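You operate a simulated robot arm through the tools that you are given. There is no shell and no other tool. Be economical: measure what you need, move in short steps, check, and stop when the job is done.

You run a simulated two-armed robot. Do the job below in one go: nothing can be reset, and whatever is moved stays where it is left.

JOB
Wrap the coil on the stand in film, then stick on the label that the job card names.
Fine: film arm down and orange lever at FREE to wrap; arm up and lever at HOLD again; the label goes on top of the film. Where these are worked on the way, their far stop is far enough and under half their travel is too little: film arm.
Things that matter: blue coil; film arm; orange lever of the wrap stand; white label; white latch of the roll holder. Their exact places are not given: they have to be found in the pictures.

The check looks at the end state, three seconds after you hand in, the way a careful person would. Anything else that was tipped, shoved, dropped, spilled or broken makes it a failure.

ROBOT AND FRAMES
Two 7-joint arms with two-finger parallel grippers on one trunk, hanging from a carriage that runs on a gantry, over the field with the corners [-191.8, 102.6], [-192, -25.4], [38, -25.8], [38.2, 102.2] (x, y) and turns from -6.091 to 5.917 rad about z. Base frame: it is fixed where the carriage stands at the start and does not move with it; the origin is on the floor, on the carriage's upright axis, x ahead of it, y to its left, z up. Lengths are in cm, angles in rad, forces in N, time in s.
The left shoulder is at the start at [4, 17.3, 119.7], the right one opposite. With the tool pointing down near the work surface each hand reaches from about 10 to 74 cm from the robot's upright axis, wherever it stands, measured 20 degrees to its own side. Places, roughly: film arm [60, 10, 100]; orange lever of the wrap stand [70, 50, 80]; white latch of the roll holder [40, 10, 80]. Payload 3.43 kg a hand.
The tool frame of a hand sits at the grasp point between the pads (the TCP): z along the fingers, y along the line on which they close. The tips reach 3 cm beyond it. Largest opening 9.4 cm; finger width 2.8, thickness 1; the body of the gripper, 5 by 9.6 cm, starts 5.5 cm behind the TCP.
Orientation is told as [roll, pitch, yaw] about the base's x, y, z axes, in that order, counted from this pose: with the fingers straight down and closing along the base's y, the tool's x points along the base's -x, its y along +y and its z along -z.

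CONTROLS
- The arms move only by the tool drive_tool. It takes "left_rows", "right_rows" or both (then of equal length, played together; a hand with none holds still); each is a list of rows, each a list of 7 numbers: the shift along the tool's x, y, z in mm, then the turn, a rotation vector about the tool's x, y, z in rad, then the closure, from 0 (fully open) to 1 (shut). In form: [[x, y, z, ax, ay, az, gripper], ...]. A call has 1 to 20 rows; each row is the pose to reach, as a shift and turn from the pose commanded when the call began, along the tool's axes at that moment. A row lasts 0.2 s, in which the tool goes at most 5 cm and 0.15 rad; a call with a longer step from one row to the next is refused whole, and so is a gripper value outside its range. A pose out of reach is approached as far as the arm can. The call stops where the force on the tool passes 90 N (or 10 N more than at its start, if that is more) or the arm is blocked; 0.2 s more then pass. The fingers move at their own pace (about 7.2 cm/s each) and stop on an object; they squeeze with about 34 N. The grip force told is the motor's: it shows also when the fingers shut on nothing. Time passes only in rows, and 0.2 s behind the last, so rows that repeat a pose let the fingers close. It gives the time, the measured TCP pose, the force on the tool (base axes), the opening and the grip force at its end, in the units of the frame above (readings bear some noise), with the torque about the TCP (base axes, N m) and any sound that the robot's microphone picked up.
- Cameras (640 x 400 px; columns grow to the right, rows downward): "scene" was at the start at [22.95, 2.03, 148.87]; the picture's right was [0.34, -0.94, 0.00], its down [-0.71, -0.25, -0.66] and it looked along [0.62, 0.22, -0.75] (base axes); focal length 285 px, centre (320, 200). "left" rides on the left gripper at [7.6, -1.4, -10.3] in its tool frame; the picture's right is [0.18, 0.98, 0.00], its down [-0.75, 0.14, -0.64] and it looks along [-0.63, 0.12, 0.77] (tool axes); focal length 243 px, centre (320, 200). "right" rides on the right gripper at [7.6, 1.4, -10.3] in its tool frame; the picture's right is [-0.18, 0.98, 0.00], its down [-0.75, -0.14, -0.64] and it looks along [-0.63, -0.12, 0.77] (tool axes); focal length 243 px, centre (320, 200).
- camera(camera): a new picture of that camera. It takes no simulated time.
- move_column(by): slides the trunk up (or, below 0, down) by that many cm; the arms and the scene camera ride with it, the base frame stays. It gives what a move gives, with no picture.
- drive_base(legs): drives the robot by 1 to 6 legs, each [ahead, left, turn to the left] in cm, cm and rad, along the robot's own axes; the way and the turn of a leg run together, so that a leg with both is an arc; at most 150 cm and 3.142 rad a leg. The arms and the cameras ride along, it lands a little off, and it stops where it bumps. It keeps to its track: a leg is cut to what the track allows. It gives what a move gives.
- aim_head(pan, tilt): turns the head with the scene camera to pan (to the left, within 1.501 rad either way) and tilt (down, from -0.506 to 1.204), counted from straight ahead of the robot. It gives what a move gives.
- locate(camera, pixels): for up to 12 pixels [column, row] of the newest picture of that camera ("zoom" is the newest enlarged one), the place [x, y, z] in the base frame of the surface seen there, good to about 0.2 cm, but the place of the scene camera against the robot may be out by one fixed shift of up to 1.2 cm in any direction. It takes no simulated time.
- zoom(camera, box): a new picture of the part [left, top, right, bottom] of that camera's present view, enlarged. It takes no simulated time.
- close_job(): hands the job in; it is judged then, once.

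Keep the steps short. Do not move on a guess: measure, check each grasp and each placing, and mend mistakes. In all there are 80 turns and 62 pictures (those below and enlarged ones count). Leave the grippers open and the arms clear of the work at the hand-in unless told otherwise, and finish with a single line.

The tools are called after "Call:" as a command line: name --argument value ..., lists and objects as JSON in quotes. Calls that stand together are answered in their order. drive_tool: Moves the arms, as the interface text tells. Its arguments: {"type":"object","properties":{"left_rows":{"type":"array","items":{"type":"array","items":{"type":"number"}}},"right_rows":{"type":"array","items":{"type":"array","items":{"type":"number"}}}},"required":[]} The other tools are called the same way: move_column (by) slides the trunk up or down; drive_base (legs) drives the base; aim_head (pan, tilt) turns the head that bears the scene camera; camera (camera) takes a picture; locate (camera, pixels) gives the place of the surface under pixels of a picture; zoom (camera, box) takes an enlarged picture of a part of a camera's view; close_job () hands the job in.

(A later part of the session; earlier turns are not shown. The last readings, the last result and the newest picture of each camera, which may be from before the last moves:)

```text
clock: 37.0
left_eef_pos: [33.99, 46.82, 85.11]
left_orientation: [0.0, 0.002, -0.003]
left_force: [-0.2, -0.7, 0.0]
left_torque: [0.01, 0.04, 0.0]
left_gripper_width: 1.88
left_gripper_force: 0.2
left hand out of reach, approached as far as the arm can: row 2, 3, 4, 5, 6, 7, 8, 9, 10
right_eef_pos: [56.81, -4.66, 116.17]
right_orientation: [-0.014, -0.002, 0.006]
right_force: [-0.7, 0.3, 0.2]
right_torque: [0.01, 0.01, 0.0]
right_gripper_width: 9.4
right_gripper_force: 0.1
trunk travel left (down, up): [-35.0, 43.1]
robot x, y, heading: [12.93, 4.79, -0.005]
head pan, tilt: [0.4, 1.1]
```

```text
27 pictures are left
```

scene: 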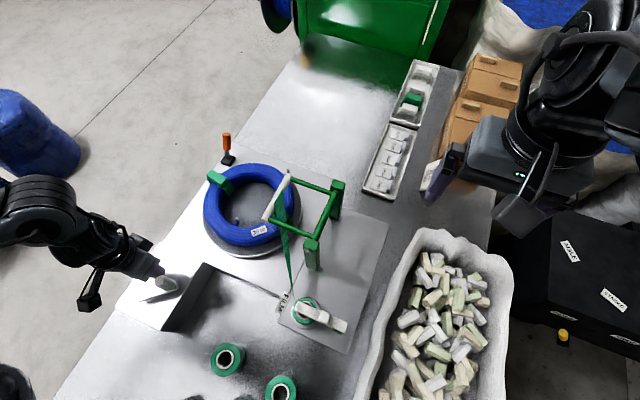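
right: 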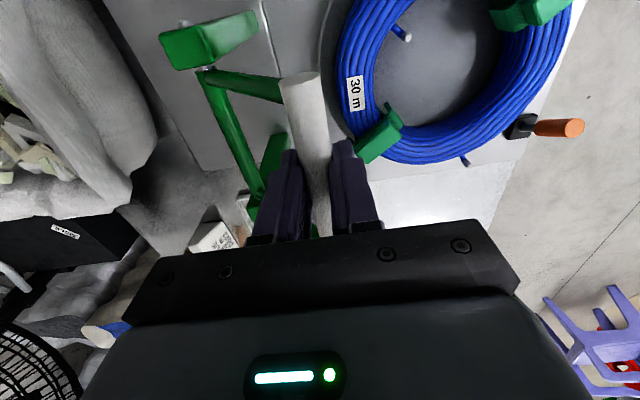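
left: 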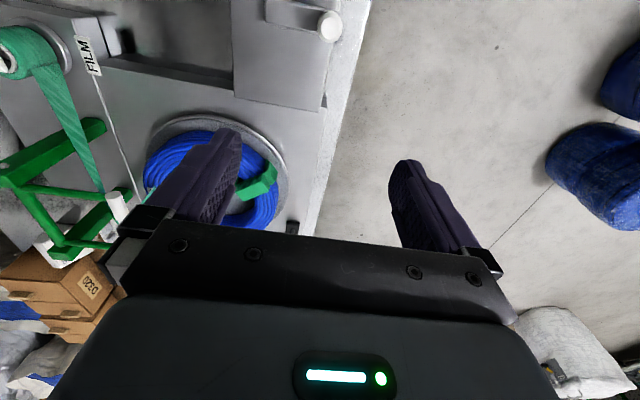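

The hand ran out of near reach and lost the knob. I'll open, lift, and drive the base back so the crank lies comfortably ahead, then re-look.

Call:
drive_tool --left_rows '[[0, 0, 0, 0, 0, 0, 0], [0, 0, 0, 0, 0, 0, 0], [0, 0, 0, 0, 0, 0, 0], [0, 0, -40, 0, 0, 0, 0], [0, 0, -80, 0, 0, 0, 0], [0, 0, -120, 0, 0, 0, 0], [0, 0, -160, 0, 0, 0, 0], [0, 0, -200, 0, 0, 0, 0], [0, 0, -240, 0, 0, 0, 0], [0, 0, -240, 0, 0, 0, 0]]'

Call:
drive_base --legs '[[-33, 0, 0]]'

```text
clock: 39.2
left_eef_pos: [34.8, 47.65, 109.73]
left_orientation: [0.0, 0.004, -0.003]
left_force: [0.0, -0.3, 0.6]
left_torque: [0.0, 0.02, 0.01]
left_gripper_width: 9.41
left_gripper_force: 0.1
left hand out of reach, approached as far as the arm can: row 5, 6, 7, 8, 9, 10
right_eef_pos: [56.89, -4.71, 116.17]
right_orientation: [-0.017, -0.003, 0.003]
right_force: [1.1, -0.7, -0.7]
right_torque: [0.04, 0.04, 0.0]
right_gripper_width: 9.4
right_gripper_force: 0.1
trunk travel left (down, up): [-35.0, 43.1]
robot x, y, heading: [12.91, 4.69, -0.002]
head pan, tilt: [0.4, 1.1]
```

```text
clock: 41.4
left_eef_pos: [1.29, 47.94, 109.81]
left_orientation: [0.002, 0.001, -0.006]
left_force: [-0.3, -0.8, 0.0]
left_torque: [-0.02, -0.01, 0.01]
left_gripper_width: 9.4
left_gripper_force: 0.0
right_eef_pos: [23.2, -4.62, 116.08]
right_orientation: [-0.015, 0.0, 0.003]
right_force: [-0.3, -0.5, -0.8]
right_torque: [0.01, -0.03, 0.0]
right_gripper_width: 9.41
right_gripper_force: 0.1
trunk travel left (down, up): [-35.0, 43.1]
robot x, y, heading: [-20.79, 4.69, -0.006]
head pan, tilt: [0.4, 1.1]
```

Now bring the left hand forward over the crank at height and look.

Call:
drive_tool --left_rows '[[-48, 0, 0, 0, 0, 0, 0], [-96, 0, 0, 0, 0, 0, 0], [-144, 0, 0, 0, 0, 0, 0], [-192, 0, 0, 0, 0, 0, 0], [-240, 0, 0, 0, 0, 0, 0], [-288, 0, 0, 0, 0, 0, 0], [-336, 0, 0, 0, 0, 0, 0], [-336, 0, 0, 0, 0, 0, 0]]'

Call:
camera --camera "left"

```text
clock: 43.2
left_eef_pos: [35.05, 47.89, 109.65]
left_orientation: [0.002, 0.0, -0.003]
left_force: [-0.1, 0.6, 0.1]
left_torque: [-0.01, -0.05, 0.01]
left_gripper_width: 9.39
left_gripper_force: 0.1
right_eef_pos: [23.27, -4.54, 116.05]
right_orientation: [-0.014, -0.001, 0.003]
right_force: [0.4, 0.4, 0.1]
right_torque: [-0.01, 0.0, 0.02]
right_gripper_width: 9.4
right_gripper_force: 0.0
trunk travel left (down, up): [-35.0, 43.1]
robot x, y, heading: [-20.78, 4.97, -0.0]
head pan, tilt: [0.4, 1.1]
```

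```text
26 pictures are left
```

left: 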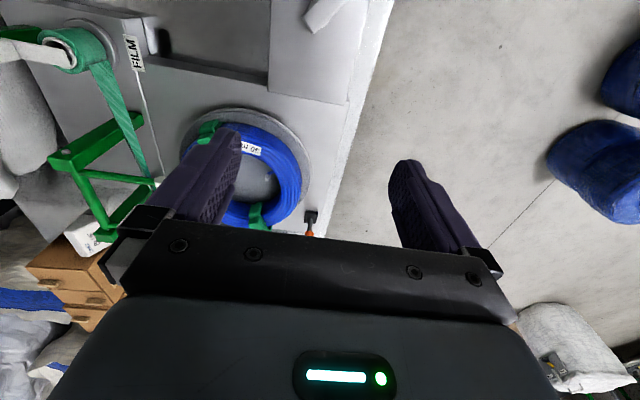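

Call:
drive_tool --left_rows '[[35, 0, 0, 0, 0, 0, 0], [70, 0, 0, 0, 0, 0, 0], [100, 0, 0, 0, 0, 0, 0], [100, 0, 0, 0, 0, 0, 0]]'

Call:
zoom --camera "left" --box '[220, 0, 420, 125]'

```text
clock: 44.2
left_eef_pos: [24.9, 47.74, 109.65]
left_orientation: [0.003, 0.001, -0.005]
left_force: [-0.2, 0.3, 0.7]
left_torque: [-0.02, 0.02, -0.01]
left_gripper_width: 9.4
left_gripper_force: 0.0
right_eef_pos: [23.4, -4.52, 116.11]
right_orientation: [-0.015, -0.001, 0.001]
right_force: [1.0, -0.8, -0.8]
right_torque: [-0.01, -0.01, -0.02]
right_gripper_width: 9.43
right_gripper_force: 0.0
trunk travel left (down, up): [-35.0, 43.1]
robot x, y, heading: [-20.15, 5.15, -0.004]
head pan, tilt: [0.4, 1.1]
```

```text
3.20 times, centred on (320, 62) of left
```

zoom: 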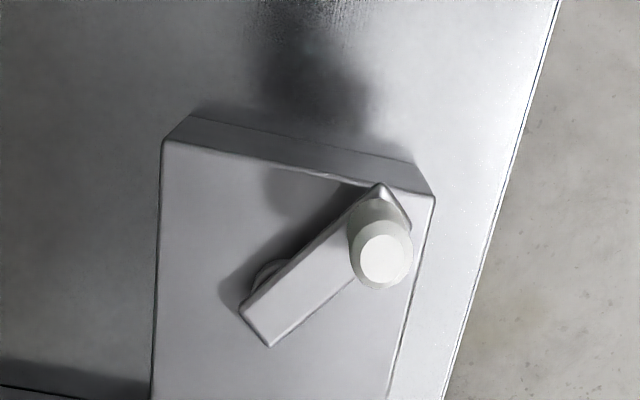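

Call:
locate --camera "zoom" --pixels '[[382, 260], [362, 262], [402, 258], [390, 200], [242, 308], [268, 346], [320, 270], [264, 270], [410, 228]]'

```text
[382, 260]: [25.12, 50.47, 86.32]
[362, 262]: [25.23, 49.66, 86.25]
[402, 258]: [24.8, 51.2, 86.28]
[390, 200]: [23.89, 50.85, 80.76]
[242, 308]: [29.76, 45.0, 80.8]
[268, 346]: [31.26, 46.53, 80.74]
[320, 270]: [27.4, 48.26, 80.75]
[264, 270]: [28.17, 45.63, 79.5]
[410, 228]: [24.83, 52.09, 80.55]
```

Fitted: shaft at (29.1, 46.9), radius 5.4, knob now at (25.05, 50.45). Descend onto it and grip.

Call:
drive_tool --left_rows '[[-1.5, 27, 0, 0, 0, 0, 0], [-1.5, 27, 50, 0, 0, 0, 0], [-1.5, 27, 100, 0, 0, 0, 0], [-1.5, 27, 150, 0, 0, 0, 0], [-1.5, 27, 200, 0, 0, 0, 0], [-1.5, 27, 230, 0, 0, 0, 0], [-1.5, 27, 246, 0, 0, 0, 0], [-1.5, 27, 246, 0, 0, 0, 0.75], [-1.5, 27, 246, 0, 0, 0, 0.8], [-1.5, 27, 246, 0, 0, 0, 0.8], [-1.5, 27, 246, 0, 0, 0, 0.8]]'

```text
clock: 46.6
left_eef_pos: [25.04, 50.58, 84.97]
left_orientation: [0.001, -0.001, -0.004]
left_force: [1.6, -1.0, -3.1]
left_torque: [-0.11, -0.34, 0.0]
left_gripper_width: 2.52
left_gripper_force: 44.4
right_eef_pos: [23.29, -4.62, 116.12]
right_orientation: [-0.017, 0.0, 0.001]
right_force: [0.1, -0.5, -0.3]
right_torque: [-0.01, 0.0, -0.03]
right_gripper_width: 9.44
right_gripper_force: 0.1
trunk travel left (down, up): [-35.0, 43.1]
robot x, y, heading: [-20.49, 4.84, -0.003]
head pan, tilt: [0.4, 1.1]
```

Gripped. Now one full clockwise turn around the fitted circle.

Call:
drive_tool --left_rows '[[-14.8, 11.6, 0, 0, 0, 0, 0.8], [-32.6, 17.4, 0, 0, 0, 0, 0.8], [-51.3, 16.7, 0, 0, 0, 0, 0.8], [-68.7, 9.7, 0, 0, 0, 0, 0.8], [-82.7, -2.8, 0, 0, 0, 0, 0.8], [-91.5, -19.4, 0, 0, 0, 0, 0.8], [-94.1, -38, 0, 0, 0, 0, 0.8], [-90.2, -56.4, 0, 0, 0, 0, 0.8], [-80.2, -72.2, 0, 0, 0, 0, 0.8], [-65.4, -83.8, 0, 0, 0, 0, 0.8], [-47.6, -89.6, 0, 0, 0, 0, 0.8], [-28.9, -88.9, 0, 0, 0, 0, 0.8], [-11.5, -81.9, 0, 0, 0, 0, 0.8], [2.5, -69.4, 0, 0, 0, 0, 0.8], [11.3, -52.8, 0, 0, 0, 0, 0.8], [13.9, -34.2, 0, 0, 0, 0, 0.8], [10, -15.9, 0, 0, 0, 0, 0.8], [0, 0, 0, 0, 0, 0, 0.8]]'

Call:
aim_head --pan 0.35 --tilt 0.8

Call:
camera --camera "scene"

```text
clock: 50.4
left_eef_pos: [25.05, 50.6, 85.0]
left_orientation: [0.001, -0.002, -0.005]
left_force: [-1.5, 2.2, -11.3]
left_torque: [-0.04, 0.75, -0.01]
left_gripper_width: 2.53
left_gripper_force: 44.3
right_eef_pos: [23.27, -4.64, 115.91]
right_orientation: [-0.017, 0.0, 0.001]
right_force: [0.6, -0.7, 0.4]
right_torque: [0.0, 0.02, 0.01]
right_gripper_width: 9.4
right_gripper_force: 0.1
trunk travel left (down, up): [-35.0, 43.1]
robot x, y, heading: [-20.77, 4.73, -0.006]
head pan, tilt: [0.4, 1.1]
```

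```text
clock: 51.2
left_eef_pos: [24.97, 50.52, 85.01]
left_orientation: [-0.001, 0.0, -0.006]
left_force: [-1.9, 3.0, -11.3]
left_torque: [-0.15, -0.31, 0.02]
left_gripper_width: 2.54
left_gripper_force: 45.1
right_eef_pos: [23.23, -4.6, 116.04]
right_orientation: [-0.015, 0.0, 0.001]
right_force: [-0.4, -0.6, 0.8]
right_torque: [-0.05, 0.0, -0.03]
right_gripper_width: 9.4
right_gripper_force: 0.2
trunk travel left (down, up): [-35.0, 43.1]
robot x, y, heading: [-20.61, 5.16, -0.01]
head pan, tilt: [0.351, 0.799]
```

```text
24 pictures are left
```

scene: 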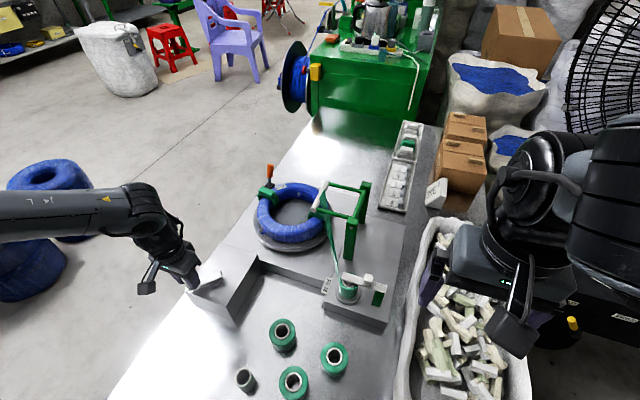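

Call:
zoom --camera "scene" --box '[230, 160, 400, 330]'

```text
2.35 times, centred on (315, 245) of scene
```

zoom: 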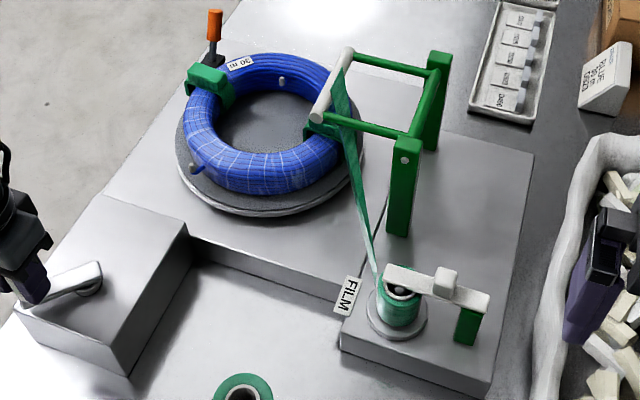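

Film is going on: the front-left arc of the coil has the film sheen, the far part not yet. Another turn.

Call:
drive_tool --left_rows '[[-14.8, 11.6, 0, 0, 0, 0, 0.8], [-32.6, 17.4, 0, 0, 0, 0, 0.8], [-51.3, 16.7, 0, 0, 0, 0, 0.8], [-68.7, 9.7, 0, 0, 0, 0, 0.8], [-82.7, -2.8, 0, 0, 0, 0, 0.8], [-91.5, -19.4, 0, 0, 0, 0, 0.8], [-94.1, -38, 0, 0, 0, 0, 0.8], [-90.2, -56.4, 0, 0, 0, 0, 0.8], [-80.2, -72.2, 0, 0, 0, 0, 0.8], [-65.4, -83.8, 0, 0, 0, 0, 0.8], [-47.6, -89.6, 0, 0, 0, 0, 0.8], [-28.9, -88.9, 0, 0, 0, 0, 0.8], [-11.5, -81.9, 0, 0, 0, 0, 0.8], [2.5, -69.4, 0, 0, 0, 0, 0.8], [11.3, -52.8, 0, 0, 0, 0, 0.8], [13.9, -34.2, 0, 0, 0, 0, 0.8], [10, -15.9, 0, 0, 0, 0, 0.8], [0, 0, 0, 0, 0, 0, 0.8]]'

Call:
zoom --camera "scene" --box '[230, 160, 400, 330]'

```text
clock: 55.0
left_eef_pos: [25.01, 50.59, 85.04]
left_orientation: [0.003, 0.0, -0.003]
left_force: [-3.8, 4.7, -21.3]
left_torque: [-0.12, 0.81, 0.02]
left_gripper_width: 2.53
left_gripper_force: 45.3
right_eef_pos: [23.17, -4.6, 116.08]
right_orientation: [-0.017, -0.002, 0.002]
right_force: [0.8, -0.4, 0.2]
right_torque: [0.0, 0.01, -0.01]
right_gripper_width: 9.4
right_gripper_force: 0.1
trunk travel left (down, up): [-35.0, 43.1]
robot x, y, heading: [-20.63, 4.92, -0.007]
head pan, tilt: [0.351, 0.799]
```

```text
2.35 times, centred on (315, 245) of scene
```

zoom: 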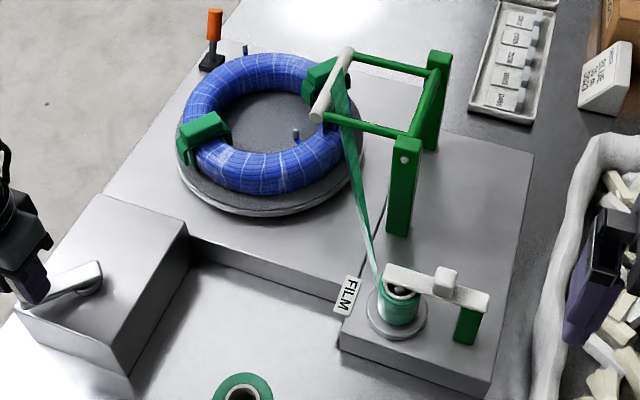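

The film covers more; continue turning (the 30 m sticker may sit behind the roller).

Call:
drive_tool --left_rows '[[-14.8, 11.6, 0, 0, 0, 0, 0.8], [-32.6, 17.4, 0, 0, 0, 0, 0.8], [-51.3, 16.7, 0, 0, 0, 0, 0.8], [-68.7, 9.7, 0, 0, 0, 0, 0.8], [-82.7, -2.8, 0, 0, 0, 0, 0.8], [-91.5, -19.4, 0, 0, 0, 0, 0.8], [-94.1, -38, 0, 0, 0, 0, 0.8], [-90.2, -56.4, 0, 0, 0, 0, 0.8], [-80.2, -72.2, 0, 0, 0, 0, 0.8], [-65.4, -83.8, 0, 0, 0, 0, 0.8], [-47.6, -89.6, 0, 0, 0, 0, 0.8], [-28.9, -88.9, 0, 0, 0, 0, 0.8], [-11.5, -81.9, 0, 0, 0, 0, 0.8], [2.5, -69.4, 0, 0, 0, 0, 0.8], [11.3, -52.8, 0, 0, 0, 0, 0.8], [13.9, -34.2, 0, 0, 0, 0, 0.8], [10, -15.9, 0, 0, 0, 0, 0.8], [0, 0, 0, 0, 0, 0, 0.8]]'

Call:
zoom --camera "scene" --box '[230, 160, 400, 330]'

```text
clock: 58.8
left_eef_pos: [24.53, 50.09, 84.83]
left_orientation: [-0.003, 0.006, -0.007]
left_force: [6.3, -5.0, -50.6]
left_torque: [0.42, 0.18, 0.02]
left_gripper_width: 2.53
left_gripper_force: 44.9
right_eef_pos: [23.1, -4.99, 116.16]
right_orientation: [-0.016, -0.001, 0.002]
right_force: [-0.5, 0.3, 0.0]
right_torque: [0.0, -0.04, -0.01]
right_gripper_width: 9.4
right_gripper_force: 0.1
trunk travel left (down, up): [-35.0, 43.1]
robot x, y, heading: [-20.51, 4.7, -0.003]
head pan, tilt: [0.351, 0.799]
```

```text
2.35 times, centred on (315, 245) of scene
```

zoom: 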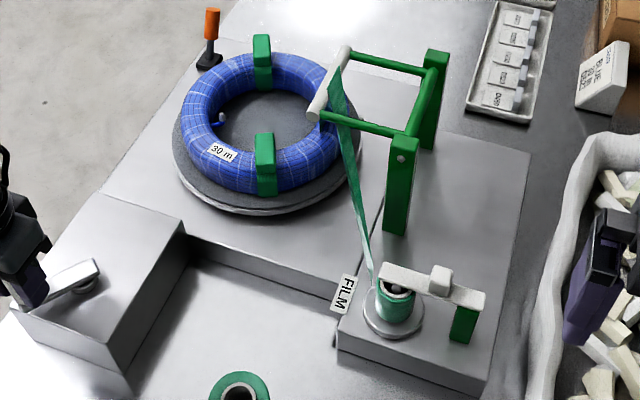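

Film now seems all around. Check closely for bare spots.

Call:
zoom --camera "scene" --box '[250, 165, 350, 260]'

```text
4.21 times, centred on (300, 212) of scene
```

zoom: 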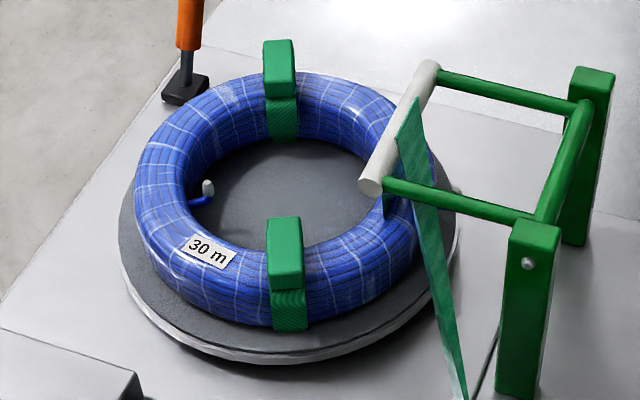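

Coil is covered (about 1.3 turns of the table). For a sound overlap I add another crank turn, watching the roll.

Call:
drive_tool --left_rows '[[-14.8, 11.6, 0, 0, 0, 0, 0.8], [-32.6, 17.4, 0, 0, 0, 0, 0.8], [-51.3, 16.7, 0, 0, 0, 0, 0.8], [-68.7, 9.7, 0, 0, 0, 0, 0.8], [-82.7, -2.8, 0, 0, 0, 0, 0.8], [-91.5, -19.4, 0, 0, 0, 0, 0.8], [-94.1, -38, 0, 0, 0, 0, 0.8], [-90.2, -56.4, 0, 0, 0, 0, 0.8], [-80.2, -72.2, 0, 0, 0, 0, 0.8], [-65.4, -83.8, 0, 0, 0, 0, 0.8], [-47.6, -89.6, 0, 0, 0, 0, 0.8], [-28.9, -88.9, 0, 0, 0, 0, 0.8], [-11.5, -81.9, 0, 0, 0, 0, 0.8], [2.5, -69.4, 0, 0, 0, 0, 0.8], [11.3, -52.8, 0, 0, 0, 0, 0.8], [13.9, -34.2, 0, 0, 0, 0, 0.8], [10, -15.9, 0, 0, 0, 0, 0.8], [0, 0, 0, 0, 0, 0, 0.8]]'

Call:
zoom --camera "scene" --box '[230, 160, 400, 330]'

```text
clock: 62.6
left_eef_pos: [24.85, 50.44, 85.15]
left_orientation: [0.003, 0.003, -0.005]
left_force: [-0.5, 1.5, -25.1]
left_torque: [-0.11, -0.01, 0.02]
left_gripper_width: 2.54
left_gripper_force: 44.8
right_eef_pos: [23.22, -4.59, 116.1]
right_orientation: [-0.015, 0.0, 0.003]
right_force: [-0.4, 0.7, -0.1]
right_torque: [-0.02, 0.0, 0.0]
right_gripper_width: 9.4
right_gripper_force: 0.1
trunk travel left (down, up): [-35.0, 43.1]
robot x, y, heading: [-20.67, 4.99, -0.004]
head pan, tilt: [0.351, 0.799]
```

```text
2.35 times, centred on (315, 245) of scene
```

zoom: 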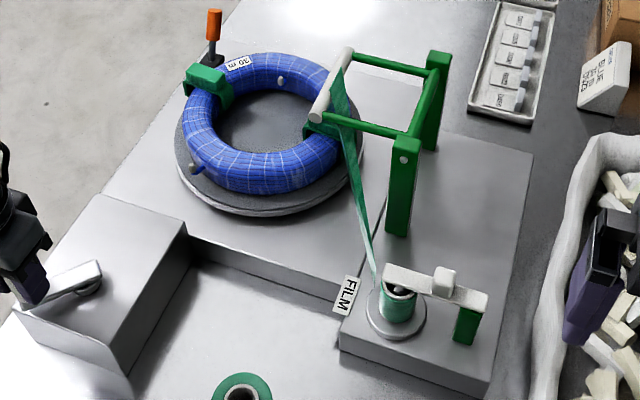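

Film is dense now and all around; I stop wrapping. Release the crank, lift, draw the right hand back, then drive forward for the lever.

Call:
drive_tool --left_rows '[[0, 0, 0, 0, 0, 0, 0], [0, 0, 0, 0, 0, 0, 0], [0, 0, 0, 0, 0, 0, 0], [0, 0, 0, 0, 0, 0, 0], [0, 0, -50, 0, 0, 0, 0], [0, 0, -100, 0, 0, 0, 0.4], [0, 0, -150, 0, 0, 0, 1], [0, 0, -200, 0, 0, 0, 1], [0, 0, -250, 0, 0, 0, 1]]' --right_rows '[[30, 0, 0, 0, 0, 0, 0], [60, 0, 0, 0, 0, 0, 0], [90, 0, 0, 0, 0, 0, 0], [110, 0, 0, 0, 0, 0, 0], [110, 0, 0, 0, 0, 0, 0], [110, 0, 0, 0, 0, 0, 0], [110, 0, 0, 0, 0, 0, 0], [110, 0, 0, 0, 0, 0, 0], [110, 0, 0, 0, 0, 0, 0]]'

Call:
drive_base --legs '[[45, 3, 0]]'

```text
clock: 64.6
left_eef_pos: [25.09, 50.63, 110.28]
left_orientation: [0.003, 0.0, -0.005]
left_force: [0.0, -0.4, 0.7]
left_torque: [-0.02, -0.01, 0.01]
left_gripper_width: 0.0
left_gripper_force: 33.1
right_eef_pos: [12.43, -4.65, 116.09]
right_orientation: [-0.015, -0.003, 0.001]
right_force: [-0.6, 0.6, -0.8]
right_torque: [-0.02, 0.0, -0.01]
right_gripper_width: 9.39
right_gripper_force: 0.1
trunk travel left (down, up): [-35.0, 43.1]
robot x, y, heading: [-20.61, 5.15, -0.004]
head pan, tilt: [0.351, 0.799]
```

```text
clock: 67.4
left_eef_pos: [70.41, 53.57, 110.19]
left_orientation: [0.002, 0.0, -0.002]
left_force: [0.6, 0.6, 0.2]
left_torque: [-0.03, -0.01, -0.03]
left_gripper_width: 0.0
left_gripper_force: 32.8
right_eef_pos: [57.7, -1.88, 116.2]
right_orientation: [-0.015, -0.002, 0.005]
right_force: [-0.3, 0.0, 0.0]
right_torque: [0.0, -0.01, 0.01]
right_gripper_width: 9.38
right_gripper_force: 0.0
trunk travel left (down, up): [-35.0, 43.1]
robot x, y, heading: [24.59, 7.69, 0.002]
head pan, tilt: [0.351, 0.799]
```

Left hand moves beyond the lever (x 78), descends to z 84, and then pulls it back toward −x.

Call:
drive_tool --left_rows '[[-38, -6, 0, 0, 0, 0, 1], [-78, -12, 20, 0, 0, 0, 1], [-78, -12, 70, 0, 0, 0, 1], [-78, -12, 120, 0, 0, 0, 1], [-78, -12, 170, 0, 0, 0, 1], [-78, -12, 220, 0, 0, 0, 1], [-78, -12, 262, 0, 0, 0, 1], [-78, -12, 262, 0, 0, 0, 1]]'

```text
clock: 69.2
left_eef_pos: [78.1, 52.42, 84.09]
left_orientation: [0.001, -0.001, -0.002]
left_force: [0.0, -0.2, 0.0]
left_torque: [-0.03, 0.02, -0.02]
left_gripper_width: 0.0
left_gripper_force: 32.9
right_eef_pos: [57.65, -1.87, 116.15]
right_orientation: [-0.015, 0.0, 0.004]
right_force: [0.0, -0.1, 0.5]
right_torque: [-0.03, 0.0, -0.02]
right_gripper_width: 9.41
right_gripper_force: 0.0
trunk travel left (down, up): [-35.0, 43.1]
robot x, y, heading: [24.52, 7.42, -0.002]
head pan, tilt: [0.351, 0.799]
```

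Call:
drive_tool --left_rows '[[15, 0, 0, 0, 0, 0, 1], [30, 0, 0, 0, 0, 0, 1], [45, 0, 0, 0, 0, 0, 1], [60, 0, 0, 0, 0, 0, 1], [75, 0, 0, 0, 0, 0, 1], [88, 0, 0, 0, 0, 0, 1], [96, 0, 0, 0, 0, 0, 1]]'

```text
clock: 70.8
left_eef_pos: [69.74, 52.26, 84.69]
left_orientation: [0.003, -0.018, -0.004]
left_force: [32.1, 2.1, 4.9]
left_torque: [0.03, -0.94, 0.01]
left_gripper_width: 0.0
left_gripper_force: 32.8
right_eef_pos: [58.3, -1.8, 116.17]
right_orientation: [-0.016, -0.006, 0.003]
right_force: [0.8, 0.0, -0.1]
right_torque: [0.0, -0.03, -0.01]
right_gripper_width: 9.41
right_gripper_force: 0.2
trunk travel left (down, up): [-35.0, 43.1]
robot x, y, heading: [24.61, 7.84, -0.003]
head pan, tilt: [0.351, 0.799]
```

It met the stop (32 N). Back off, lift, and look.

Call:
drive_tool --left_rows '[[-40, 0, 0, 0, 0, 0, 1], [-40, 0, -50, 0, 0, 0, 1], [-40, 0, -100, 0, 0, 0, 0.5], [-40, 0, -150, 0, 0, 0, 0], [-40, 0, -200, 0, 0, 0, 0], [-40, 0, -250, 0, 0, 0, 0]]'

Call:
aim_head --pan 0.3 --tilt 1.15

Call:
camera --camera "scene"

Call:
camera --camera "right"

```text
clock: 72.2
left_eef_pos: [72.31, 52.25, 109.18]
left_orientation: [0.003, 0.001, -0.002]
left_force: [-0.3, 0.4, 0.1]
left_torque: [0.0, -0.02, 0.04]
left_gripper_width: 9.4
left_gripper_force: 0.0
right_eef_pos: [57.65, -1.87, 116.15]
right_orientation: [-0.016, -0.003, 0.005]
right_force: [0.1, 0.0, 0.0]
right_torque: [-0.02, -0.01, 0.04]
right_gripper_width: 9.41
right_gripper_force: 0.0
trunk travel left (down, up): [-35.0, 43.1]
robot x, y, heading: [24.96, 7.66, -0.004]
head pan, tilt: [0.351, 0.799]
```

```text
clock: 73.0
left_eef_pos: [72.39, 52.26, 109.16]
left_orientation: [0.003, -0.001, -0.005]
left_force: [0.4, 0.3, -1.2]
left_torque: [-0.01, 0.01, 0.0]
left_gripper_width: 9.39
left_gripper_force: 0.1
right_eef_pos: [57.74, -1.79, 116.19]
right_orientation: [-0.015, -0.002, 0.007]
right_force: [0.1, -0.2, -0.9]
right_torque: [0.03, 0.0, 0.01]
right_gripper_width: 9.41
right_gripper_force: 0.2
trunk travel left (down, up): [-35.0, 43.1]
robot x, y, heading: [24.74, 8.01, -0.006]
head pan, tilt: [0.3, 1.15]
```

```text
18 pictures are left
```

scene: 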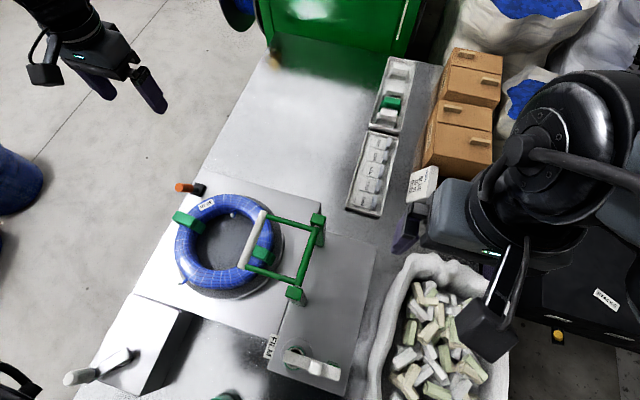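

```text
17 pictures are left
```

right: 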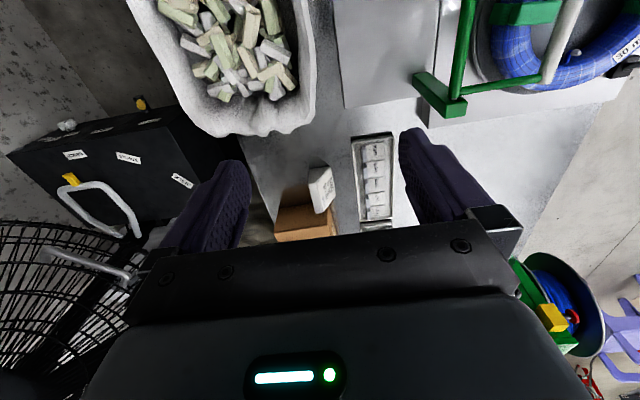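

Lever is back at HOLD and the film web is gone. Now the film arm up: move left hand above the roller (58, 27.7), right hand a little aside.

Call:
drive_tool --left_rows '[[30, -40, 0, 0, 0, 0, 0], [60, -80, 0, 0, 0, 0, 0], [90, -120, 0, 0, 0, 0, 0], [115, -160, 0, 0, 0, 0, 0], [135, -203, 0, 0, 0, 0, 0], [144, -245, 0, 0, 0, 0, 0], [144, -245, 0, 0, 0, 0, 0]]' --right_rows '[[20, -15, 0, 0, 0, 0, 0], [40, -30, 0, 0, 0, 0, 0], [60, -45, 0, 0, 0, 0, 0], [80, -60, 0, 0, 0, 0, 0], [100, -75, 0, 0, 0, 0, 0], [120, -90, 0, 0, 0, 0, 0], [120, -90, 0, 0, 0, 0, 0]]'

Call:
camera --camera "left"

```text
clock: 74.6
left_eef_pos: [58.56, 30.33, 110.25]
left_orientation: [0.001, -0.002, -0.003]
left_force: [0.6, -0.5, 0.0]
left_torque: [0.01, 0.04, -0.01]
left_gripper_width: 9.42
left_gripper_force: 0.0
left hand out of reach, approached as far as the arm can: row 6, 7
right_eef_pos: [47.76, -10.64, 118.88]
right_orientation: [-0.016, -0.002, 0.005]
right_force: [0.2, -0.9, 0.1]
right_torque: [0.03, 0.03, 0.03]
right_gripper_width: 9.41
right_gripper_force: 0.0
right hand out of reach, approached as far as the arm can: row 5, 6, 7
trunk travel left (down, up): [-35.0, 43.1]
robot x, y, heading: [24.45, 7.72, -0.007]
head pan, tilt: [0.3, 1.15]
```

```text
16 pictures are left
```

left: 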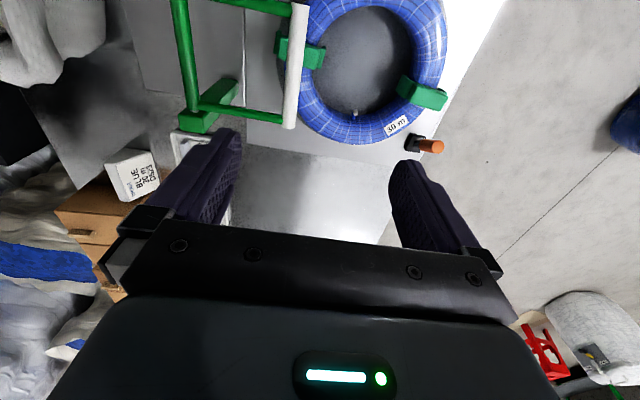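

Too close to the robot's axis. Drive back 20 and right 7.5 cm.

Call:
drive_base --legs '[[-20, -7.5, 0]]'

```text
clock: 76.2
left_eef_pos: [38.47, 23.13, 110.33]
left_orientation: [0.002, 0.001, -0.001]
left_force: [0.1, -0.1, -0.4]
left_torque: [0.03, 0.0, 0.01]
left_gripper_width: 9.38
left_gripper_force: 0.1
right_eef_pos: [27.54, -17.84, 118.8]
right_orientation: [-0.015, 0.0, 0.006]
right_force: [0.1, 0.2, 0.3]
right_torque: [-0.04, -0.02, 0.0]
right_gripper_width: 9.4
right_gripper_force: 0.1
trunk travel left (down, up): [-35.0, 43.1]
robot x, y, heading: [4.8, 0.31, 0.001]
head pan, tilt: [0.3, 1.15]
```

Call:
drive_tool --left_rows '[[-45, 12, 0, 0, 0, 0, 0], [-90, 24, 0, 0, 0, 0, 0], [-135, 36, 20, 0, 0, 0, 0], [-175, 46, 40, 0, 0, 0, 0], [-195, 46, 50, 0, 0, 0, 0], [-195, 46, 50, 0, 0, 0, 0]]'

Call:
camera --camera "left"

```text
refused: row 3 steps farther than a row can; nothing moved
```

```text
15 pictures are left
```

left: 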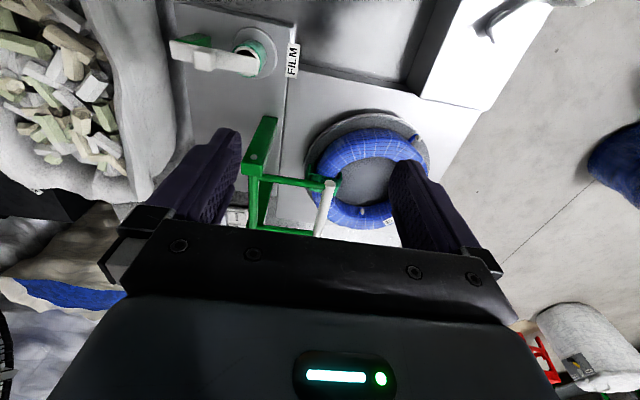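

Call:
drive_tool --left_rows '[[-40, 12, 0, 0, 0, 0, 0], [-80, 24, 0, 0, 0, 0, 0], [-120, 36, 15, 0, 0, 0, 0], [-158, 46, 30, 0, 0, 0, 0], [-195, 46, 50, 0, 0, 0, 0], [-195, 46, 50, 0, 0, 0, 0]]'

Call:
camera --camera "left"

```text
clock: 77.7
left_eef_pos: [57.81, 27.67, 105.37]
left_orientation: [0.001, 0.0, -0.002]
left_force: [-0.9, 0.8, 0.0]
left_torque: [-0.02, -0.02, -0.03]
left_gripper_width: 9.39
left_gripper_force: 0.1
right_eef_pos: [27.55, -17.8, 118.8]
right_orientation: [-0.016, 0.0, 0.005]
right_force: [0.3, 0.2, -0.4]
right_torque: [0.01, -0.01, -0.01]
right_gripper_width: 9.4
right_gripper_force: 0.1
trunk travel left (down, up): [-35.0, 43.1]
robot x, y, heading: [4.91, -0.05, -0.004]
head pan, tilt: [0.3, 1.15]
```

```text
14 pictures are left
```

left: 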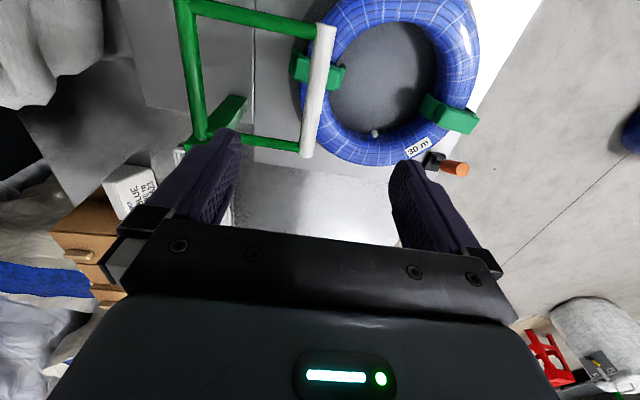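

The roller lies between the fingers. Descend 13.5 cm and grip it.

Call:
drive_tool --left_rows '[[0, 0, 45, 0, 0, 0, 0], [0, 0, 90, 0, 0, 0, 0], [0, 0, 120, 0, 0, 0, 0], [0, 0, 135, 0, 0, 0, 0], [0, 0, 135, 0, 0, 0, 0.75], [0, 0, 135, 0, 0, 0, 0.85], [0, 0, 135, 0, 0, 0, 0.85], [0, 0, 135, 0, 0, 0, 0.85]]'

```text
clock: 79.5
left_eef_pos: [58.04, 27.27, 91.65]
left_orientation: [-0.005, 0.0, -0.005]
left_force: [0.0, -13.3, 0.6]
left_torque: [-0.19, 0.04, 0.17]
left_gripper_width: 1.73
left_gripper_force: 44.7
right_eef_pos: [27.62, -17.95, 118.85]
right_orientation: [-0.018, 0.0, 0.005]
right_force: [-0.3, -0.1, -0.4]
right_torque: [-0.03, 0.0, -0.05]
right_gripper_width: 9.4
right_gripper_force: 0.0
trunk travel left (down, up): [-35.0, 43.1]
robot x, y, heading: [4.4, 0.35, -0.003]
head pan, tilt: [0.3, 1.15]
```

Gripped. Lift it along the arc to past vertical.

Call:
drive_tool --left_rows '[[0, -3, -16, 0, 0, 0, 0.85], [0, -5, -32, 0, 0, 0, 0.85], [0, -10, -46, 0, 0, 0, 0.85], [0, -17, -60, 0, 0, 0, 0.85], [0, -25, -73, 0, 0, 0, 0.85], [0, -34, -84, 0, 0, 0, 0.85], [0, -46, -94, 0, 0, 0, 0.85], [0, -58, -103, 0, 0, 0, 0.85], [0, -72, -109, 0, 0, 0, 0.85], [0, -86, -114, 0, 0, 0, 0.85], [0, -101, -117, 0, 0, 0, 0.85], [0, -116, -118, 0, 0, 0, 0.85], [0, -128, -117, 0, 0, 0, 0.85], [0, -138, -116, 0, 0, 0, 0.85]]'

Call:
camera --camera "left"

```text
clock: 82.5
left_eef_pos: [55.72, 19.0, 103.63]
left_orientation: [0.001, -0.013, 0.0]
left_force: [32.4, 5.2, 20.7]
left_torque: [0.11, -0.81, -0.21]
left_gripper_width: 1.76
left_gripper_force: 45.1
left hand out of reach, approached as far as the arm can: row 9, 10, 11, 12, 13, 14
right_eef_pos: [28.17, -17.6, 118.96]
right_orientation: [-0.014, -0.008, 0.006]
right_force: [0.2, -0.4, -0.2]
right_torque: [0.0, -0.03, -0.03]
right_gripper_width: 9.37
right_gripper_force: 0.1
trunk travel left (down, up): [-35.0, 43.1]
robot x, y, heading: [4.48, 0.44, -0.005]
head pan, tilt: [0.3, 1.15]
```

```text
13 pictures are left
```

left: 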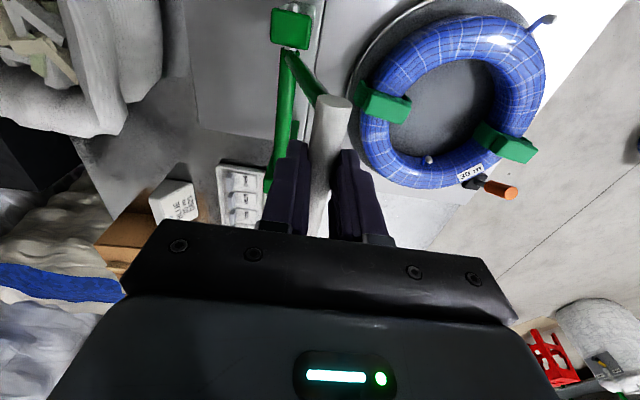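

The hand stopped at y 19 (about 15° before vertical). The remaining arc is nearly level, so I carry it over by driving the base 6.5 cm to the right with the roller held.

Call:
drive_base --legs '[[0, -6.0, 0]]'

```text
clock: 83.4
left_eef_pos: [55.18, 13.62, 102.96]
left_orientation: [0.011, -0.005, 0.002]
left_force: [24.8, 36.1, -0.9]
left_torque: [0.45, 0.71, -0.31]
left_gripper_width: 1.72
left_gripper_force: 45.0
right_eef_pos: [28.04, -23.25, 118.65]
right_orientation: [-0.011, -0.004, 0.008]
right_force: [-0.2, -0.6, -0.4]
right_torque: [-0.02, -0.01, 0.05]
right_gripper_width: 9.39
right_gripper_force: 0.1
trunk travel left (down, up): [-35.0, 43.1]
robot x, y, heading: [5.05, -5.18, -0.001]
head pan, tilt: [0.3, 1.15]
```

The roller is back at y 13.6 against its stop. Release, lift off and move the left hand away to +y.

Call:
drive_tool --left_rows '[[0, 0, 0, 0, 0, 0, 0.3], [0, 0, 0, 0, 0, 0, 0.3], [0, 0, 0, 0, 0, 0, 0.3], [0, 0, -25, 0, 0, 0, 0.3], [0, 0, -50, 0, 0, 0, 0.3], [0, 20, -75, 0, 0, 0, 0.3], [0, 60, -85, 0, 0, 0, 0.3], [0, 100, -85, 0, 0, 0, 0.3], [0, 145, -85, 0, 0, 0, 0], [0, 190, -85, 0, 0, 0, 0], [0, 230, -85, 0, 0, 0, 0]]'

Call:
camera --camera "scene"

```text
clock: 85.8
left_eef_pos: [54.71, 36.11, 111.51]
left_orientation: [0.005, -0.003, 0.001]
left_force: [0.3, -0.4, 0.5]
left_torque: [-0.01, -0.01, 0.0]
left_gripper_width: 9.41
left_gripper_force: 0.1
left hand out of reach, approached as far as the arm can: row 4, 5, 6
right_eef_pos: [27.61, -23.72, 118.71]
right_orientation: [-0.015, -0.002, 0.005]
right_force: [0.0, 0.7, -0.2]
right_torque: [0.02, -0.01, 0.0]
right_gripper_width: 9.43
right_gripper_force: 0.0
trunk travel left (down, up): [-35.0, 43.1]
robot x, y, heading: [4.59, -5.78, -0.002]
head pan, tilt: [0.3, 1.15]
```

```text
12 pictures are left
```

scene: 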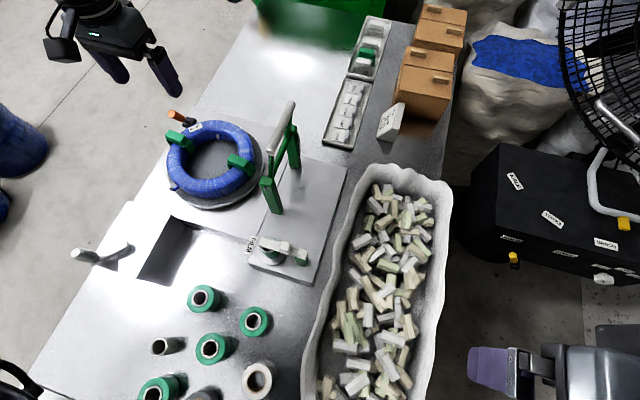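

Film arm is up and the lever at HOLD. Now label D523. Locate tray and neighbours, then drive forward.

Call:
zoom --camera "scene" --box '[310, 60, 430, 150]'

Call:
locate --camera "zoom" --pixels '[[180, 345], [205, 365], [205, 310], [190, 285], [205, 290], [178, 325], [193, 330], [440, 230], [500, 140], [620, 110], [470, 60]]'

Call:
drive_base --legs '[[26, -3, 0]]'

```text
4.44 times, centred on (370, 105) of scene
```

zoom: 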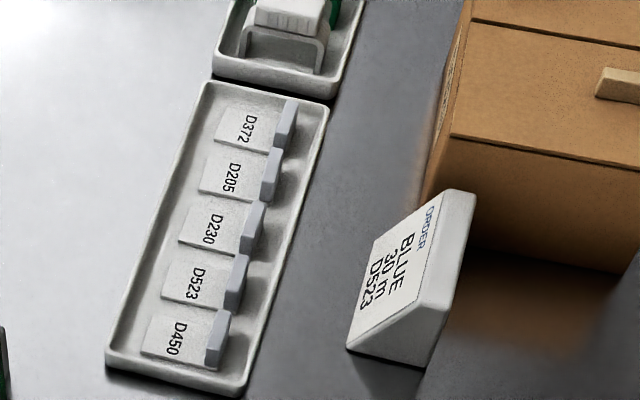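

```text
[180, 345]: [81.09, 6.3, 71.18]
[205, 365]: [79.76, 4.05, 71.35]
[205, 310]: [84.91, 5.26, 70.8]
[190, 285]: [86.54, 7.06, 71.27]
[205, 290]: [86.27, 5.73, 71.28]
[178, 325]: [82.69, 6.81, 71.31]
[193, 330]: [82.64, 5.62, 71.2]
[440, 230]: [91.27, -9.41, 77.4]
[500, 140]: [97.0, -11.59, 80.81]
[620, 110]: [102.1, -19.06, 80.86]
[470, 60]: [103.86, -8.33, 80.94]
```

```text
clock: 87.7
left_eef_pos: [80.8, 33.06, 111.33]
left_orientation: [0.006, 0.0, 0.003]
left_force: [-0.8, -0.2, 0.5]
left_torque: [0.03, 0.02, 0.0]
left_gripper_width: 9.41
left_gripper_force: 0.0
right_eef_pos: [53.67, -26.87, 118.86]
right_orientation: [-0.016, -0.002, 0.007]
right_force: [0.0, -0.2, 0.0]
right_torque: [-0.03, 0.02, -0.03]
right_gripper_width: 9.43
right_gripper_force: 0.0
trunk travel left (down, up): [-35.0, 43.1]
robot x, y, heading: [30.42, -8.84, -0.005]
head pan, tilt: [0.3, 1.15]
```

D523 is near (87, 7, 71), with an upright tab on its −y side. Move the left hand above it and look.

Call:
drive_tool --left_rows '[[-10, -45, 0, 0, 0, 0, 0], [-20, -90, 0, 0, 0, 0, 0], [-30, -135, 0, 0, 0, 0, 0], [-42, -180, 0, 0, 0, 0, 0], [-54, -225, 0, 0, 0, 0, 0], [-62, -265, 20, 0, 0, 0, 0], [-62, -265, 65, 0, 0, 0, 0], [-62, -265, 110, 0, 0, 0, 0], [-62, -265, 160, 0, 0, 0, 0], [-62, -265, 200, 0, 0, 0, 0], [-62, -265, 200, 0, 0, 0, 0]]'

Call:
camera --camera "left"

```text
clock: 90.1
left_eef_pos: [81.59, 12.46, 94.15]
left_orientation: [0.005, -0.005, 0.003]
left_force: [0.1, 0.3, -0.5]
left_torque: [-0.01, 0.0, 0.03]
left_gripper_width: 9.38
left_gripper_force: 0.0
left hand out of reach, approached as far as the arm can: row 4, 5, 6, 7, 8, 9, 10, 11
right_eef_pos: [53.69, -26.78, 118.78]
right_orientation: [-0.017, 0.0, 0.007]
right_force: [0.0, 0.2, 0.4]
right_torque: [0.01, 0.01, -0.02]
right_gripper_width: 9.38
right_gripper_force: 0.0
trunk travel left (down, up): [-35.0, 43.1]
robot x, y, heading: [30.35, -8.53, -0.002]
head pan, tilt: [0.3, 1.15]
```

```text
10 pictures are left
```

left: 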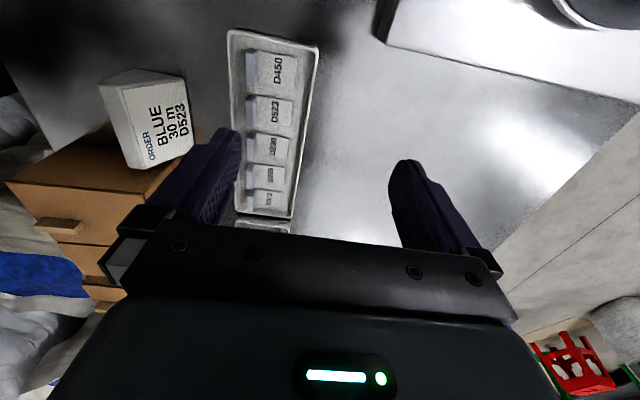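

Call:
locate --camera "left" --pixels '[[253, 98], [252, 107], [252, 118], [247, 107], [258, 107], [274, 98], [272, 110], [271, 126], [292, 112], [250, 145], [253, 70]]'

Call:
zoom --camera "left" --box '[220, 60, 320, 150]'

Call:
drive_base --legs '[[3, -10, 0]]'

```text
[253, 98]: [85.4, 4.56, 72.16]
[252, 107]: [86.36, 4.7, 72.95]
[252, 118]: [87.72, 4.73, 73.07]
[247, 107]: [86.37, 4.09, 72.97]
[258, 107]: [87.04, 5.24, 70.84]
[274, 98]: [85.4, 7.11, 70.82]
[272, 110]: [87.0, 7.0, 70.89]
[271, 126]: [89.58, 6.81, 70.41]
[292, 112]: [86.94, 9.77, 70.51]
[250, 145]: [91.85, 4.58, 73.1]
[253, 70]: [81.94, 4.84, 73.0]
```

```text
4.44 times, centred on (270, 105) of left
```

zoom: 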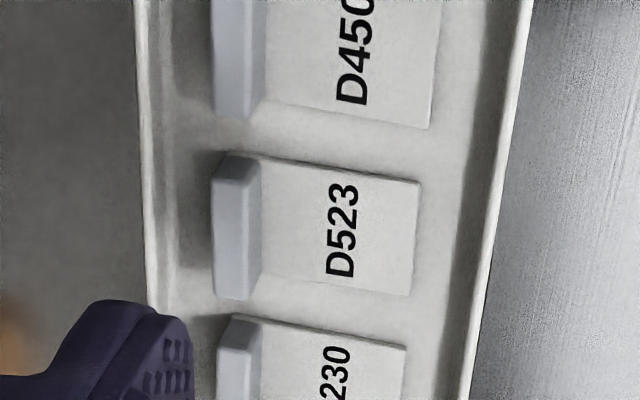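

```text
clock: 91.3
left_eef_pos: [84.56, 2.44, 94.1]
left_orientation: [0.002, -0.002, 0.003]
left_force: [-0.9, -0.4, 0.2]
left_torque: [0.02, 0.0, 0.0]
left_gripper_width: 9.39
left_gripper_force: 0.1
right_eef_pos: [56.53, -36.9, 118.71]
right_orientation: [-0.015, -0.003, 0.007]
right_force: [0.4, 0.7, 0.5]
right_torque: [0.03, 0.02, -0.02]
right_gripper_width: 9.4
right_gripper_force: 0.1
trunk travel left (down, up): [-35.0, 43.1]
robot x, y, heading: [33.45, -18.68, 0.0]
head pan, tilt: [0.3, 1.15]
```

Tab of D523: x 85.3–88, y 4.1–5.0, top z 73.0; label surface z 70.9. Go over it, half-close, descend to z 75 (tips 72, above the tray rim) and grip.

Call:
drive_tool --left_rows '[[-21.5, 21, 0, 0, 0, 0, 0.6], [-21.5, 21, 45, 0, 0, 0, 0.6], [-21.5, 21, 90, 0, 0, 0, 0.6], [-21.5, 21, 130, 0, 0, 0, 0.6], [-21.5, 21, 160, 0, 0, 0, 0.6], [-21.5, 21, 160, 0, 0, 0, 0.6]]'

Call:
camera --camera "left"

```text
clock: 92.7
left_eef_pos: [82.33, 8.7, 83.63]
left_orientation: [0.002, -0.003, 0.005]
left_force: [0.7, -0.4, 0.2]
left_torque: [-0.06, 0.01, 0.02]
left_gripper_width: 3.76
left_gripper_force: 0.0
left hand out of reach, approached as far as the arm can: row 2, 3, 4, 5, 6
right_eef_pos: [56.64, -36.79, 118.81]
right_orientation: [-0.015, 0.0, 0.008]
right_force: [1.1, -0.3, 0.4]
right_torque: [0.02, -0.01, 0.05]
right_gripper_width: 9.39
right_gripper_force: 0.0
trunk travel left (down, up): [-35.0, 43.1]
robot x, y, heading: [33.55, -18.51, -0.001]
head pan, tilt: [0.3, 1.15]
```

```text
8 pictures are left
```

left: 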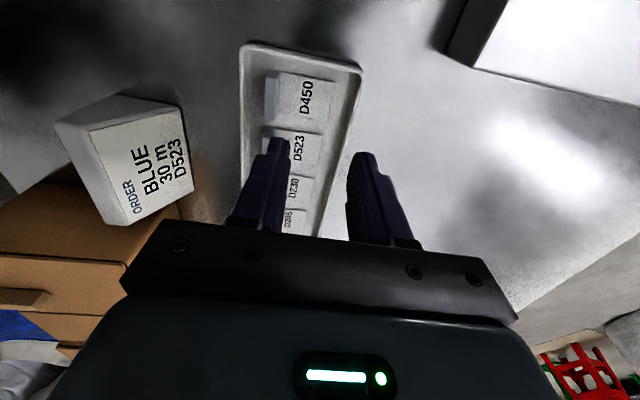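

The left arm's posture limits it here; the right hand is better placed. Withdraw the left hand to its comfortable pose, bring the right hand out, and shift the base left.

Call:
drive_tool --left_rows '[[0, 0, -40, 0, 0, 0, 0.6], [0, 0, -80, 0, 0, 0, 0], [0, 20, -120, 0, 0, 0, 0], [0, 50, -155, 0, 0, 0, 0], [0, 80, -190, 0, 0, 0, 0], [15, 115, -220, 0, 0, 0, 0], [30, 145, -250, 0, 0, 0, 0], [45, 170, -280, 0, 0, 0, 0], [50, 190, -310, 0, 0, 0, 0], [50, 190, -340, 0, 0, 0, 0]]' --right_rows '[[-25, 0, 0, 0, 0, 0, 0], [-50, 0, 0, 0, 0, 0, 0], [-75, 15, 0, 0, 0, 0, 0], [-100, 30, 0, 0, 0, 0, 0], [-125, 45, 0, 0, 0, 0, 0], [-150, 60, 0, 0, 0, 0, 0], [-175, 80, 0, 0, 0, 0, 0], [-200, 100, 0, 0, 0, 0, 0], [-220, 120, 0, 0, 0, 0, 0], [-220, 130, 0, 0, 0, 0, 0]]'

Call:
drive_base --legs '[[1, 29, 0]]'

```text
clock: 94.9
left_eef_pos: [77.36, 27.7, 117.88]
left_orientation: [0.003, -0.002, 0.002]
left_force: [-0.4, -0.3, 1.4]
left_torque: [0.02, -0.01, 0.02]
left_gripper_width: 9.4
left_gripper_force: 0.1
right_eef_pos: [78.51, -23.79, 118.6]
right_orientation: [-0.016, 0.001, 0.007]
right_force: [-0.5, -0.8, -0.1]
right_torque: [-0.01, 0.0, -0.01]
right_gripper_width: 9.4
right_gripper_force: 0.1
right hand out of reach, approached as far as the arm can: row 1, 2, 3, 4, 5, 6
trunk travel left (down, up): [-35.0, 43.1]
robot x, y, heading: [33.61, -18.4, 0.002]
head pan, tilt: [0.3, 1.15]
```

```text
clock: 96.9
left_eef_pos: [78.69, 56.39, 117.7]
left_orientation: [0.004, 0.0, 0.001]
left_force: [-0.3, 0.5, 1.0]
left_torque: [-0.02, -0.03, -0.01]
left_gripper_width: 9.41
left_gripper_force: 0.0
right_eef_pos: [79.65, 5.08, 118.69]
right_orientation: [-0.015, -0.001, 0.005]
right_force: [-0.5, 0.1, 0.6]
right_torque: [-0.04, 0.0, 0.02]
right_gripper_width: 9.41
right_gripper_force: 0.0
trunk travel left (down, up): [-35.0, 43.1]
robot x, y, heading: [34.87, 10.65, -0.002]
head pan, tilt: [0.3, 1.15]
```

Right hand is now near the label. Move over it and descend in part, then check.

Call:
drive_tool --right_rows '[[-40, -3, 20, 0, 0, 0, 0.6], [-70.5, -5, 50, 0, 0, 0, 0.6], [-70.5, -5, 100, 0, 0, 0, 0.6], [-70.5, -5, 150, 0, 0, 0, 0.6], [-70.5, -5, 200, 0, 0, 0, 0.6], [-70.5, -5, 250, 0, 0, 0, 0.6], [-70.5, -5, 300, 0, 0, 0, 0.6], [-70.5, -5, 350, 0, 0, 0, 0.6], [-70.5, -5, 390, 0, 0, 0, 0.6], [-70.5, -5, 390, 0, 0, 0, 0.6]]'

Call:
zoom --camera "right" --box '[220, 60, 440, 240]'

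```text
clock: 99.1
left_eef_pos: [78.64, 56.26, 117.81]
left_orientation: [0.005, -0.002, 0.0]
left_force: [-0.4, -0.3, -0.7]
left_torque: [0.02, 0.02, 0.0]
left_gripper_width: 9.39
left_gripper_force: 0.0
right_eef_pos: [83.0, 6.98, 81.34]
right_orientation: [-0.017, -0.003, -0.003]
right_force: [0.4, 0.0, -0.3]
right_torque: [-0.02, -0.02, 0.03]
right_gripper_width: 3.76
right_gripper_force: 0.0
right hand out of reach, approached as far as the arm can: row 2, 3, 4, 5, 6, 7, 8, 9, 10
trunk travel left (down, up): [-35.0, 43.1]
robot x, y, heading: [34.38, 10.12, -0.005]
head pan, tilt: [0.3, 1.15]
```

```text
2.22 times, centred on (330, 150) of right
```

zoom: 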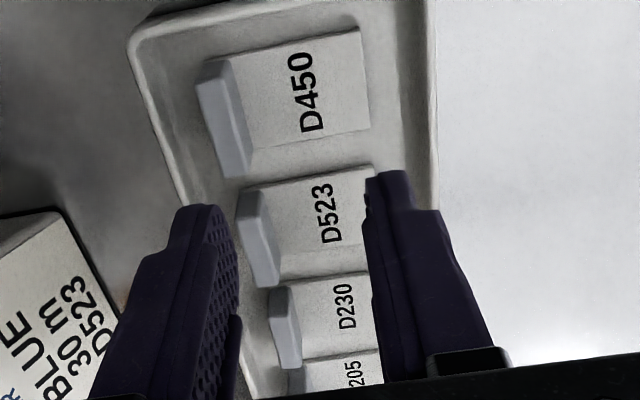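

Short again by 3.7 cm in x and 2.4 in y. I'll use the base for those: drive ahead 3.7 and right 2.4, keeping the hand at z 81.

Call:
drive_base --legs '[[3.6, -2.4, 0]]'

```text
clock: 100.0
left_eef_pos: [82.21, 53.89, 117.75]
left_orientation: [0.002, -0.003, 0.0]
left_force: [1.7, 0.5, -0.1]
left_torque: [0.01, 0.02, 0.03]
left_gripper_width: 9.37
left_gripper_force: 0.0
right_eef_pos: [86.46, 4.53, 81.31]
right_orientation: [-0.016, -0.004, -0.002]
right_force: [0.3, -0.2, 0.5]
right_torque: [0.0, 0.01, 0.05]
right_gripper_width: 3.75
right_gripper_force: 0.0
trunk travel left (down, up): [-35.0, 43.1]
robot x, y, heading: [38.03, 7.53, -0.004]
head pan, tilt: [0.3, 1.15]
```

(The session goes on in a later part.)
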